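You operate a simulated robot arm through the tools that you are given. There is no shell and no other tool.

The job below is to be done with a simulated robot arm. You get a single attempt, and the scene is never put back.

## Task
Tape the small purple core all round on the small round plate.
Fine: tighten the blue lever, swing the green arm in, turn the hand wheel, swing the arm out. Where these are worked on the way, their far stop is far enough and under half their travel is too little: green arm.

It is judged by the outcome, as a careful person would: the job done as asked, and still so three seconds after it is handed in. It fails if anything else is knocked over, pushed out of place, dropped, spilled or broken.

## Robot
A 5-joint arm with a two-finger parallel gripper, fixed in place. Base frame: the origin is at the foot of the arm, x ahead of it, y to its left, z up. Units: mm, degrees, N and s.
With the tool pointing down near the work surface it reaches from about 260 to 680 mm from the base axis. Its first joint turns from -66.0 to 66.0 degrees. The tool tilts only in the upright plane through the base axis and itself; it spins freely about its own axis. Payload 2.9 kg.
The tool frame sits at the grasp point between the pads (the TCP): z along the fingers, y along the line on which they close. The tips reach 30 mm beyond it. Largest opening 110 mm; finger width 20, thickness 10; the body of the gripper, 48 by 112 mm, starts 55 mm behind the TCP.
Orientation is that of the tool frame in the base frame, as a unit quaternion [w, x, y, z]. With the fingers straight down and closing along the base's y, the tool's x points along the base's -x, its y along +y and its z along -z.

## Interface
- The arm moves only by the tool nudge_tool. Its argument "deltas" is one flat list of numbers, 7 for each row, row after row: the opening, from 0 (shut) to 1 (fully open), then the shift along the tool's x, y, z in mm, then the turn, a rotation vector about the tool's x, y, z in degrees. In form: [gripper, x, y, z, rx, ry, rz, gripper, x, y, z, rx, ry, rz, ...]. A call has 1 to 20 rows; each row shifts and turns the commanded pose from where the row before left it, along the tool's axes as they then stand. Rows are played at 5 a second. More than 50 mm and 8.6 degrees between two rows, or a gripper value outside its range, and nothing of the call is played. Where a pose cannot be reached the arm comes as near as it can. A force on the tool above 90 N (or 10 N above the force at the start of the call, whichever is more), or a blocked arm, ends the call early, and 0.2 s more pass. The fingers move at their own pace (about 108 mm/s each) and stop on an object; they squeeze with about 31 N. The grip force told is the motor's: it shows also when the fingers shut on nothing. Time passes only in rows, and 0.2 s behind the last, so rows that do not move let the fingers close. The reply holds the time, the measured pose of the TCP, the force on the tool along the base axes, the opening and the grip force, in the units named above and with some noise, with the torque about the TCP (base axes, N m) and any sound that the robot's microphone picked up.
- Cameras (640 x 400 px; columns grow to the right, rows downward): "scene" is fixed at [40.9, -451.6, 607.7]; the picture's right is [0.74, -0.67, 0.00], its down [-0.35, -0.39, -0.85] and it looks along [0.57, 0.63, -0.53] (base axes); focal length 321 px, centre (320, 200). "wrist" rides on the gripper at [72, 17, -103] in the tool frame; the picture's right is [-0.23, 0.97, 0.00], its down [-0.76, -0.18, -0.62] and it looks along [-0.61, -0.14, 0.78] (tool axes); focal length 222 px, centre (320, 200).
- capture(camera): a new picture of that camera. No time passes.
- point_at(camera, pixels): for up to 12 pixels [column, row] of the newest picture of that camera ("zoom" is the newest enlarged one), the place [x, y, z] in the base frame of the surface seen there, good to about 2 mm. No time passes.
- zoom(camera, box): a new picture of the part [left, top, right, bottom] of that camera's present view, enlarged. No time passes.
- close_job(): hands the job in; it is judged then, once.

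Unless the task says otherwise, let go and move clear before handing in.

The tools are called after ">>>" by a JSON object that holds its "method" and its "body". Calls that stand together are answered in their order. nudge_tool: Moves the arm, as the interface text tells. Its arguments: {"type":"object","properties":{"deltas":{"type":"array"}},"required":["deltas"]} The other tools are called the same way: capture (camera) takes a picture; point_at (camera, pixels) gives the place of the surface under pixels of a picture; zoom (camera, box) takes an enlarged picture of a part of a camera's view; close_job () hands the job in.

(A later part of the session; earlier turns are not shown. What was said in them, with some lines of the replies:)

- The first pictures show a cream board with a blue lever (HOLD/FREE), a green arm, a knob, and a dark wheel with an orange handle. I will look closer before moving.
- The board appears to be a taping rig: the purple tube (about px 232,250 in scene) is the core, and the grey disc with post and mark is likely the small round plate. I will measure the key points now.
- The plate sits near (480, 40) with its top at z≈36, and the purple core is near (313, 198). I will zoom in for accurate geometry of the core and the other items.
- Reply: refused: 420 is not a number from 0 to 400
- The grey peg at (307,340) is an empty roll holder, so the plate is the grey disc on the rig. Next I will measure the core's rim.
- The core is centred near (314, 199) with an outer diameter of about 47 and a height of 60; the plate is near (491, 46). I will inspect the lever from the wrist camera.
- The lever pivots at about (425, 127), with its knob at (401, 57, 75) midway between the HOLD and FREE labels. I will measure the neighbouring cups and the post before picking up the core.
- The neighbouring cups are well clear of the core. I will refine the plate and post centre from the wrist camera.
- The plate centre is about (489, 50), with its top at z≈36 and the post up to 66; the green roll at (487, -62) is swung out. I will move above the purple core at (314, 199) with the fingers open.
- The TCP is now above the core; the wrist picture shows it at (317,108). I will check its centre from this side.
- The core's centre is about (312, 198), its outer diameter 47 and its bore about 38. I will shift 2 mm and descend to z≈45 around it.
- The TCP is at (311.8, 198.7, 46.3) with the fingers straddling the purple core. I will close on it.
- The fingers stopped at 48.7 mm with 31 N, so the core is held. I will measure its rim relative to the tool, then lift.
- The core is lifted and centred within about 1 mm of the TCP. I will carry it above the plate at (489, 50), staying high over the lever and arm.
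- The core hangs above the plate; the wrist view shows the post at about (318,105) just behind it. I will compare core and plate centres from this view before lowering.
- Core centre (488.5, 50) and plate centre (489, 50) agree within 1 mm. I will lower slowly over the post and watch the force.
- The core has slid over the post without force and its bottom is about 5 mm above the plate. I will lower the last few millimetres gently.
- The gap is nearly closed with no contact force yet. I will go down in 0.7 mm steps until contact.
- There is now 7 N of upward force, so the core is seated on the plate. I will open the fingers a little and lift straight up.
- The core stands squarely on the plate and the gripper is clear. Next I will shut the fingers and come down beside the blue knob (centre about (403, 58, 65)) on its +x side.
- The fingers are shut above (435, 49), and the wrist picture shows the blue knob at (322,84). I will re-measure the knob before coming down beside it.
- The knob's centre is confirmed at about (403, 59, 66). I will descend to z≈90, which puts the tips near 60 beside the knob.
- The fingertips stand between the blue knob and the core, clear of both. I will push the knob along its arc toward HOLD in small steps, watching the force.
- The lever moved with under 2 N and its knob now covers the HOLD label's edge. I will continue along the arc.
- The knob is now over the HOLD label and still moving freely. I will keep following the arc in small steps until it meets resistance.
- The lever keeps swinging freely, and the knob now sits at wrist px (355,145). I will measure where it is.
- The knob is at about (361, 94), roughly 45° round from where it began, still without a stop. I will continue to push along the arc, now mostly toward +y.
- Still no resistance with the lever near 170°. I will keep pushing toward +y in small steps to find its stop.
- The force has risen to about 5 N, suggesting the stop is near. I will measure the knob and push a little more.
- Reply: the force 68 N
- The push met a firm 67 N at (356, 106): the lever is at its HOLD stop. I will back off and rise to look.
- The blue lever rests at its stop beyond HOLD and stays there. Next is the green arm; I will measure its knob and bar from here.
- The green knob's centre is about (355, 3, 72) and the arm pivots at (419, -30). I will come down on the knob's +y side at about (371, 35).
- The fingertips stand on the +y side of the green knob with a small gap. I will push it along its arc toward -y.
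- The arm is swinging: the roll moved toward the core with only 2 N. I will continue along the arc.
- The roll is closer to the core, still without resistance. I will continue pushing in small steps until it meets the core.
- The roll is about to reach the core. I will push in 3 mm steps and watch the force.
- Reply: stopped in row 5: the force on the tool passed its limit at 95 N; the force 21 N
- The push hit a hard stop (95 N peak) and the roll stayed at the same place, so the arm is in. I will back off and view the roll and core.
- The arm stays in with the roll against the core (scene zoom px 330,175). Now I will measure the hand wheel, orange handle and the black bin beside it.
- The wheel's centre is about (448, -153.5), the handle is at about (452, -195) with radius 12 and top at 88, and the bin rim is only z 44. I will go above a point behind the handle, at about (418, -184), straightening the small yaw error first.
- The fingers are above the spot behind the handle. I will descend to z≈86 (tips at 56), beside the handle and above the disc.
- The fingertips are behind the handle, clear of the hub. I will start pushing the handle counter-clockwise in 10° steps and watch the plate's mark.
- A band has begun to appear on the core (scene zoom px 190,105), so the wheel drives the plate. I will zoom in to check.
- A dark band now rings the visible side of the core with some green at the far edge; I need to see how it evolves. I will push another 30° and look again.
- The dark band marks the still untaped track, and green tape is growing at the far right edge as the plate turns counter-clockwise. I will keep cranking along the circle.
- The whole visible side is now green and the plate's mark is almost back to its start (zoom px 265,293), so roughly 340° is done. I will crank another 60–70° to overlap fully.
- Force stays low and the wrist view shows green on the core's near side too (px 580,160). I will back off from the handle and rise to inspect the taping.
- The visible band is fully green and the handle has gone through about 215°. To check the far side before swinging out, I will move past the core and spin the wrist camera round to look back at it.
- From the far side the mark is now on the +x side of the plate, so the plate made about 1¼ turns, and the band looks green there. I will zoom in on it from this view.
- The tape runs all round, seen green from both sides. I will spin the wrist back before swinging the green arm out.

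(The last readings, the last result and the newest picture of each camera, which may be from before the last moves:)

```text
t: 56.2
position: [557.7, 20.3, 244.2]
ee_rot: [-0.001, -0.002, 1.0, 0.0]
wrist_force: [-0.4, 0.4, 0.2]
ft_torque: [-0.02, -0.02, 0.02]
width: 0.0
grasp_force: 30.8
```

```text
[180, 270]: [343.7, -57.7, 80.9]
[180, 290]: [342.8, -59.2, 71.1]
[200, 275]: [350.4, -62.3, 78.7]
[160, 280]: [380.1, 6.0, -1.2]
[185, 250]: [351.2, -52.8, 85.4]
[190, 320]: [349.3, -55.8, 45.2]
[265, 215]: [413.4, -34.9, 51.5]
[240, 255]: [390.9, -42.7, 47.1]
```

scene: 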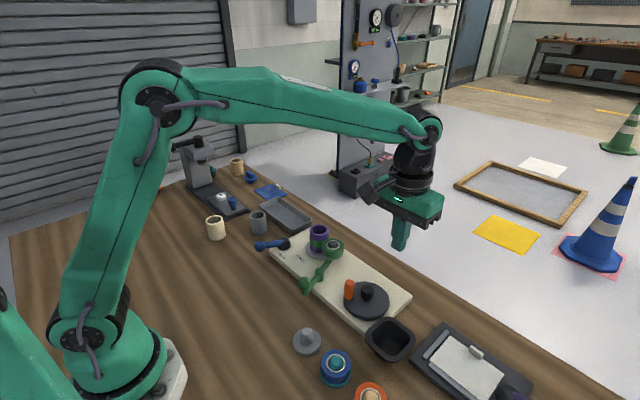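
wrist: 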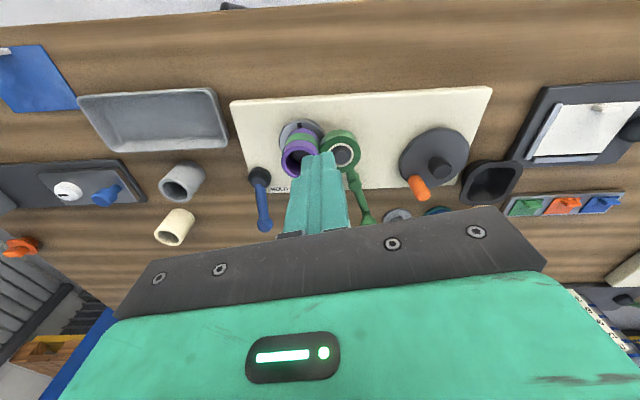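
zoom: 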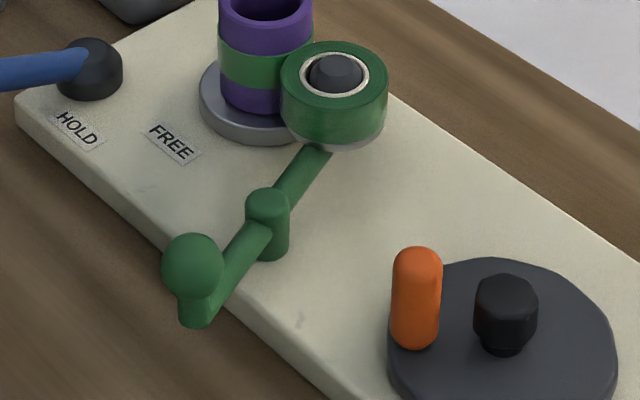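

The green knob is now at about (352, -53, 71). I will move to its -y side at about (365, -90) and descend there.

>>> {"method": "nudge_tool", "body": {"deltas": [0, 32.1, -18.4, 0, 0, 0, 0, 0, 32.1, -18.4, 0, 0, 0, 0, 0, 32.1, -18.4, 0, 0, 0, 0, 0, 32.1, -18.4, 0, 0, 0, 0, 0, 32.1, -18.4, 0, 0, 0, 0, 0, 32.1, -18.4, 0, 0, 0, 0, 0, 0, 0, 40, 0, 0, 0, 0, 0, 0, 35, 0, 0, 0, 0, 0, 0, 20, 0, 0, 0, 0, 0, 0, 0, 0, 0, 0]}}

>>> {"method": "capture", "body": {"camera": "wrist"}}

>>> {"method": "zoom", "body": {"camera": "scene", "box": [260, 200, 400, 310]}}

```text
t: 58.4
position: [365.8, -90.9, 150.1]
ee_rot: [-0.001, 0.0, 1.0, 0.0]
wrist_force: [-0.9, -0.2, 0.5]
ft_torque: [-0.02, -0.04, -0.02]
width: 0.0
grasp_force: 30.8
```

```text
taken
```

wrist: 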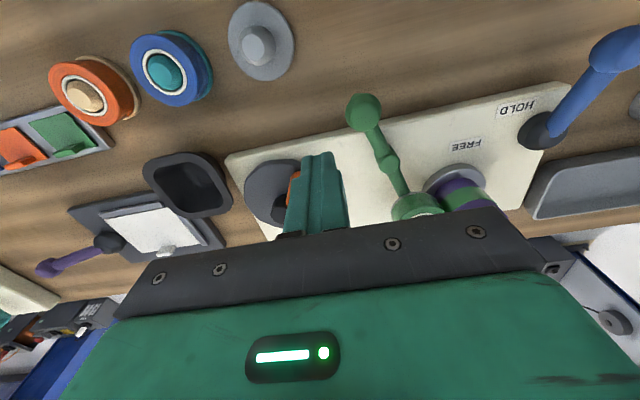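

```text
3.64 times, centred on (330, 255) of scene
```

zoom: 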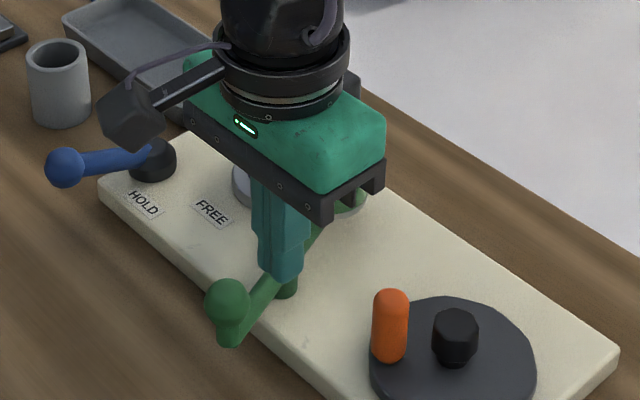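

The TCP is at (366, -91) and the knob appears at wrist px (363,112). I will confirm the knob position and then descend.

>>> {"method": "point_at", "body": {"camera": "wrist", "pixels": [[363, 110], [353, 110], [374, 110], [363, 125], [390, 165]]}}

>>> {"method": "nudge_tool", "body": {"deltas": [0, 0, 0, 25, 0, 0, 0, 0, 0, 0, 20, 0, 0, 0, 0, 0, 0, 10, 0, 0, 0, 0, 0, 0, 0, 0, 0, 0]}}

>>> {"method": "zoom", "body": {"camera": "scene", "box": [260, 200, 400, 310]}}

```text
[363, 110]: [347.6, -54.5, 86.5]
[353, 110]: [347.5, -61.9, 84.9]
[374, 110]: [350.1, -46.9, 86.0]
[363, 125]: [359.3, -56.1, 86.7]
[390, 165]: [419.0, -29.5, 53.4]
```

```text
t: 59.4
position: [363.9, -91.3, 95.3]
ee_rot: [-0.001, -0.001, 1.0, 0.0]
wrist_force: [-0.1, -0.6, -0.6]
ft_torque: [0.01, -0.01, 0.01]
width: 0.0
grasp_force: 31.2
```

```text
3.64 times, centred on (330, 255) of scene
```

zoom: 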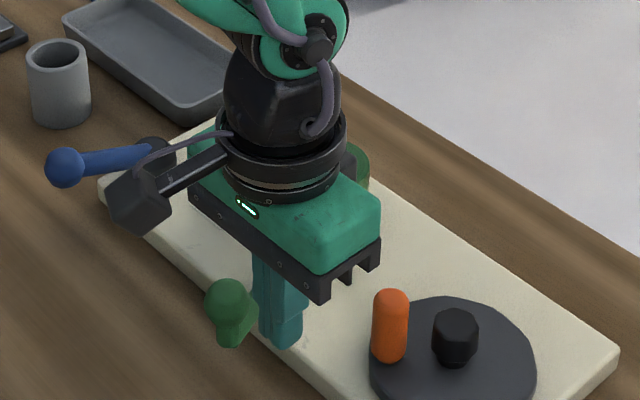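

The fingertips are on the -y side of the knob. I will push it along its arc toward +y in small steps.

>>> {"method": "nudge_tool", "body": {"deltas": [0, 1.5, 5, 0, 0, 0, 0, 0, 1.5, 5, 0, 0, 0, 0, 0, 1.5, 4.5, 0, 0, 0, 0, 0, 2.5, 4.5, 0, 0, 0, 0, 0, 2.5, 4.5, 0, 0, 0, 0, 0, 2, 4.2, 0, 0, 0, 0, 0, 2, 4.2, 0, 0, 0, 0, 0, 1.8, 4.2, 0, 0, 0, 0, 0, 0, 0, 0, 0, 0, 0]}}

>>> {"method": "capture", "body": {"camera": "wrist"}}

>>> {"method": "zoom", "body": {"camera": "scene", "box": [260, 200, 400, 310]}}

```text
t: 61.4
position: [349.4, -52.6, 95.1]
ee_rot: [0.0, -0.001, 1.0, -0.001]
wrist_force: [0.3, 0.5, 0.1]
ft_torque: [0.0, -0.01, 0.0]
width: 0.1
grasp_force: 30.9
```

```text
taken
```

wrist: 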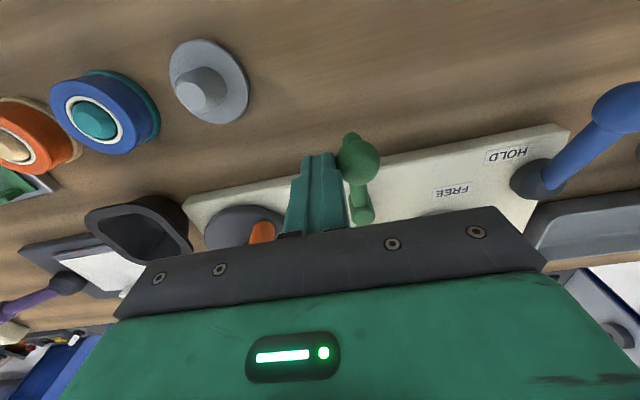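

```text
3.64 times, centred on (330, 255) of scene
```

zoom: 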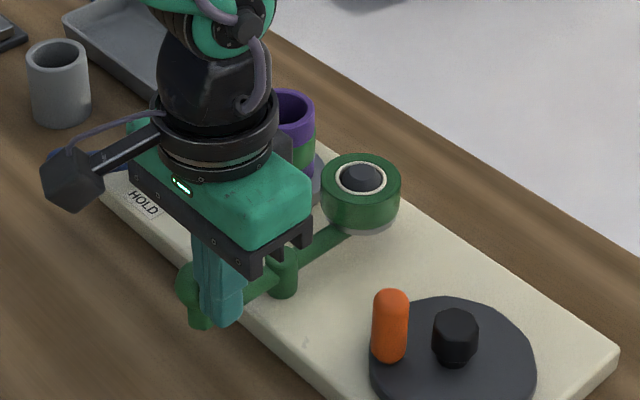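

The roll has left the core and is swinging out freely. I will continue toward the out stop.

>>> {"method": "nudge_tool", "body": {"deltas": [0, 1.8, 4.2, 0, 0, 0, 0, 0, 1.5, 4.2, 0, 0, 0, 0, 0, 0.8, 4.2, 0, 0, 0, 0, 0, 0.5, 4.2, 0, 0, 0, 0, 0, 0.3, 4.2, 0, 0, 0, 0, 0, 0, 4, 0, 0, 0, 0, 0, -0.3, 3.5, 0, 0, 0, 0, 0, 0, 0, 0, 0, 0, 0]}}

>>> {"method": "capture", "body": {"camera": "wrist"}}

>>> {"method": "zoom", "body": {"camera": "scene", "box": [260, 200, 400, 310]}}

```text
t: 63.2
position: [344.8, -25.6, 93.6]
ee_rot: [-0.001, -0.002, 1.0, 0.0]
wrist_force: [-0.3, -0.3, 0.5]
ft_torque: [0.0, 0.02, 0.03]
width: 0.0
grasp_force: 31.1
```

```text
taken
```

wrist: 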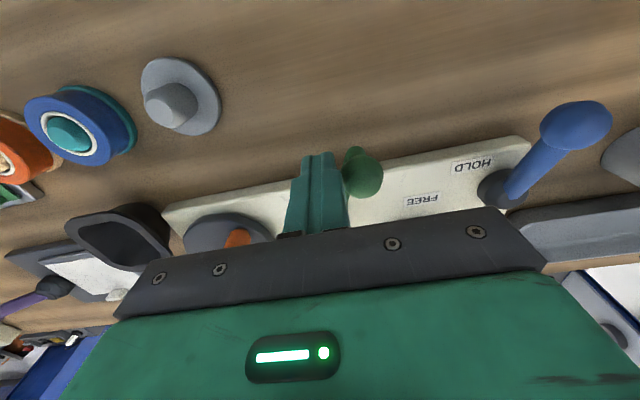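

```text
3.64 times, centred on (330, 255) of scene
```

zoom: 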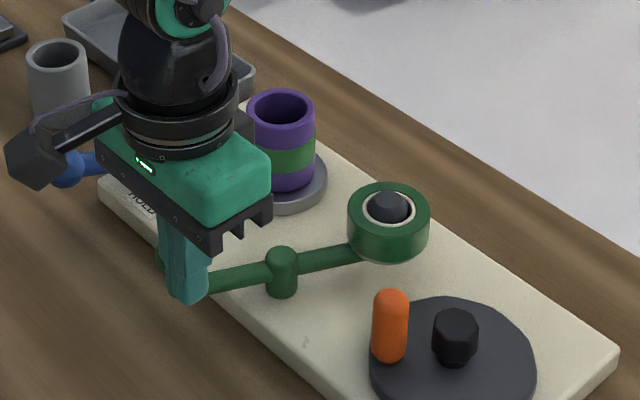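

The arm is back at, or slightly past, its starting position. I will push a few more small steps to find whether it is at its stop.

>>> {"method": "nudge_tool", "body": {"deltas": [0, -0.5, 2.5, 0, 0, 0, 0, 0, -0.8, 2.5, 0, 0, 0, 0, 0, -1, 2.5, 0, 0, 0, 0, 0, 0, 0, 0, 0, 0, 0]}}

>>> {"method": "zoom", "body": {"camera": "scene", "box": [260, 200, 400, 310]}}

```text
t: 64.2
position: [345.2, -23.6, 94.4]
ee_rot: [-0.003, 0.009, 1.0, 0.0]
wrist_force: [-2.4, -20.0, 2.9]
ft_torque: [-0.42, 0.05, -0.14]
width: 0.1
grasp_force: 31.2
stopped in row 4: the force on the tool passed its limit at 91 N (the readings are from after the stop); the commanded pose is now the measured one
```

```text
3.64 times, centred on (330, 255) of scene
```

zoom: 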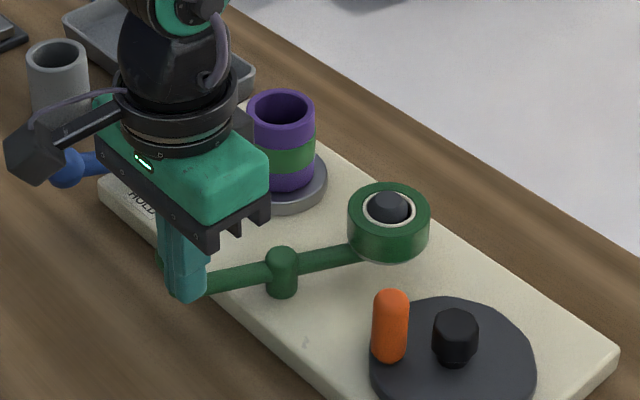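

The push met the out stop (91 N) and the roll stayed put, so the arm is fully out. I will back off toward -y, rise clear and take a final look.

>>> {"method": "nudge_tool", "body": {"deltas": [0, 0, -6, 0, 0, 0, 0, 0, 1, -10, 0, 0, 0, 0, 0, 0, -8, -20, 0, 0, 0, 0, 0, 0, -35, 0, 0, 0, 0, 0, 0, -40, 0, 0, 0, 0, 0, 0, -40, 0, 0, 0, 0, 0, 0, -40, 0, 0, 0, 0, 0, 0, 0, 0, 0, 0]}}

>>> {"method": "capture", "body": {"camera": "wrist"}}

>>> {"method": "capture", "body": {"camera": "scene"}}

>>> {"method": "zoom", "body": {"camera": "scene", "box": [240, 200, 400, 320]}}

```text
t: 66.0
position: [345.8, -47.2, 269.1]
ee_rot: [-0.003, 0.008, 1.0, 0.0]
wrist_force: [-0.9, 0.6, 0.2]
ft_torque: [0.0, -0.01, 0.01]
width: 0.2
grasp_force: 31.3
```

```text
taken
```

wrist: 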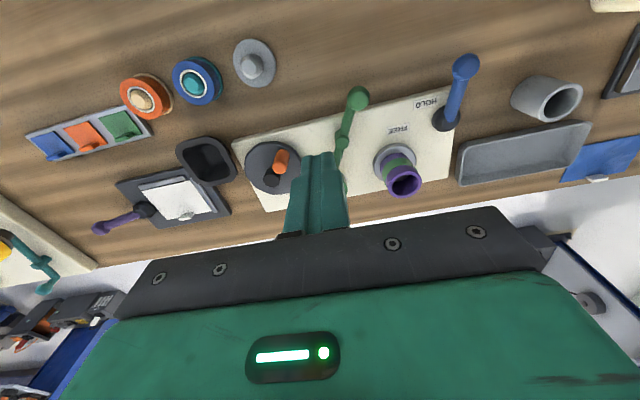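

```text
taken
```

scene: 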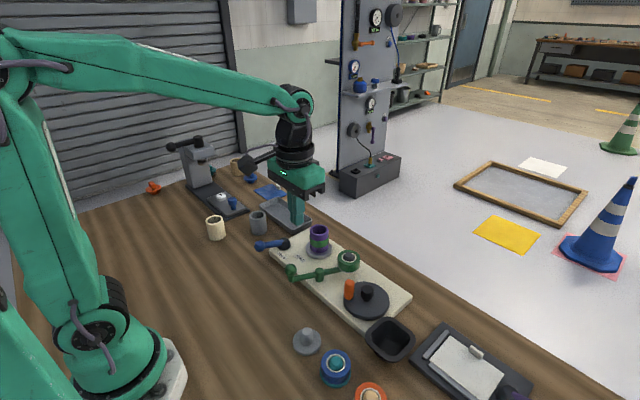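

```text
3.33 times, centred on (320, 260) of scene
```

zoom: 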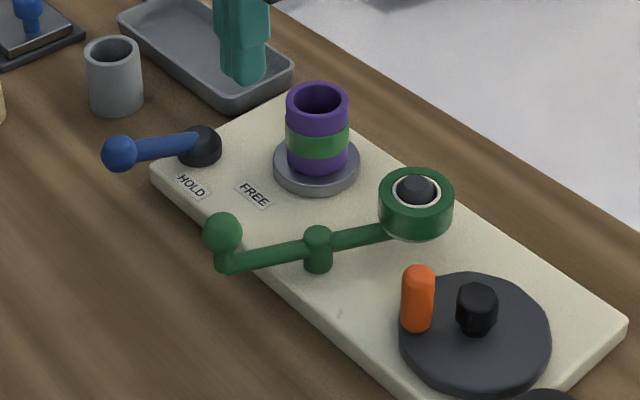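

The core on the plate carries a green band, the lever is at HOLD, and the arm is out. I will take one close check of the band on the side the roll had hidden.

>>> {"method": "zoom", "body": {"camera": "scene", "box": [295, 215, 345, 265]}}

>>> {"method": "zoom", "body": {"camera": "wrist", "box": [360, 130, 440, 210]}}

```text
8.00 times, centred on (320, 240) of scene
```

zoom: 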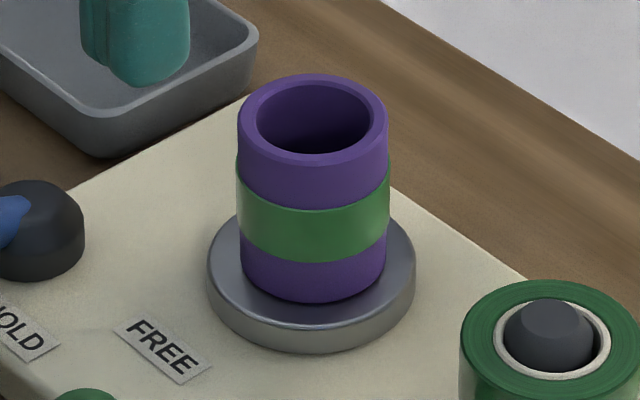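

```text
5.00 times, centred on (400, 170) of wrist
```

zoom: 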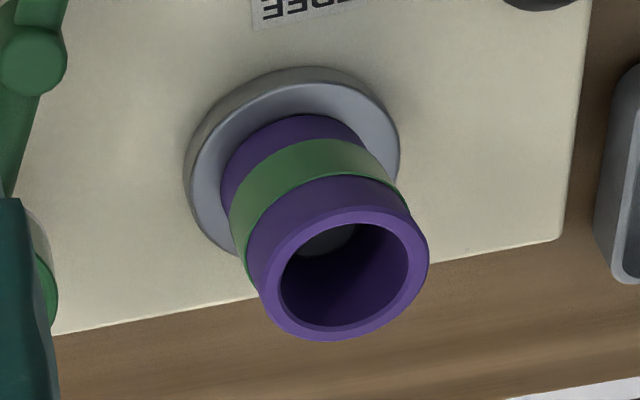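

The green band is unbroken on every side I can see (scene zoom px 315,225). The core stands seated on the plate, the lever and arm are at their stops, and the gripper is clear, so I am handing the job in.

>>> {"method": "close_job", "body": {}}

```text
The job is handed in.
```

The purple core is on the small round plate with green tape all the way round it, and I've handed the job in. I used the green roll already loaded on the arm, since you didn't name a colour.

- **Core:** it sits flat on the plate. The band showed no gaps from either camera, including a look from behind.
- **Blue lever:** it was pushed to its stop on the HOLD side and stayed there.
- **Green arm:** it was swung in to its stop, then back out to its far stop after taping.
- **Hand wheel:** it was turned a little over half a turn, which turned the plate about one and a quarter times, so the tape overlaps itself.

Nothing else on the bench looked moved or knocked over, and the gripper was clear when I handed in. I don't have the judge's result.
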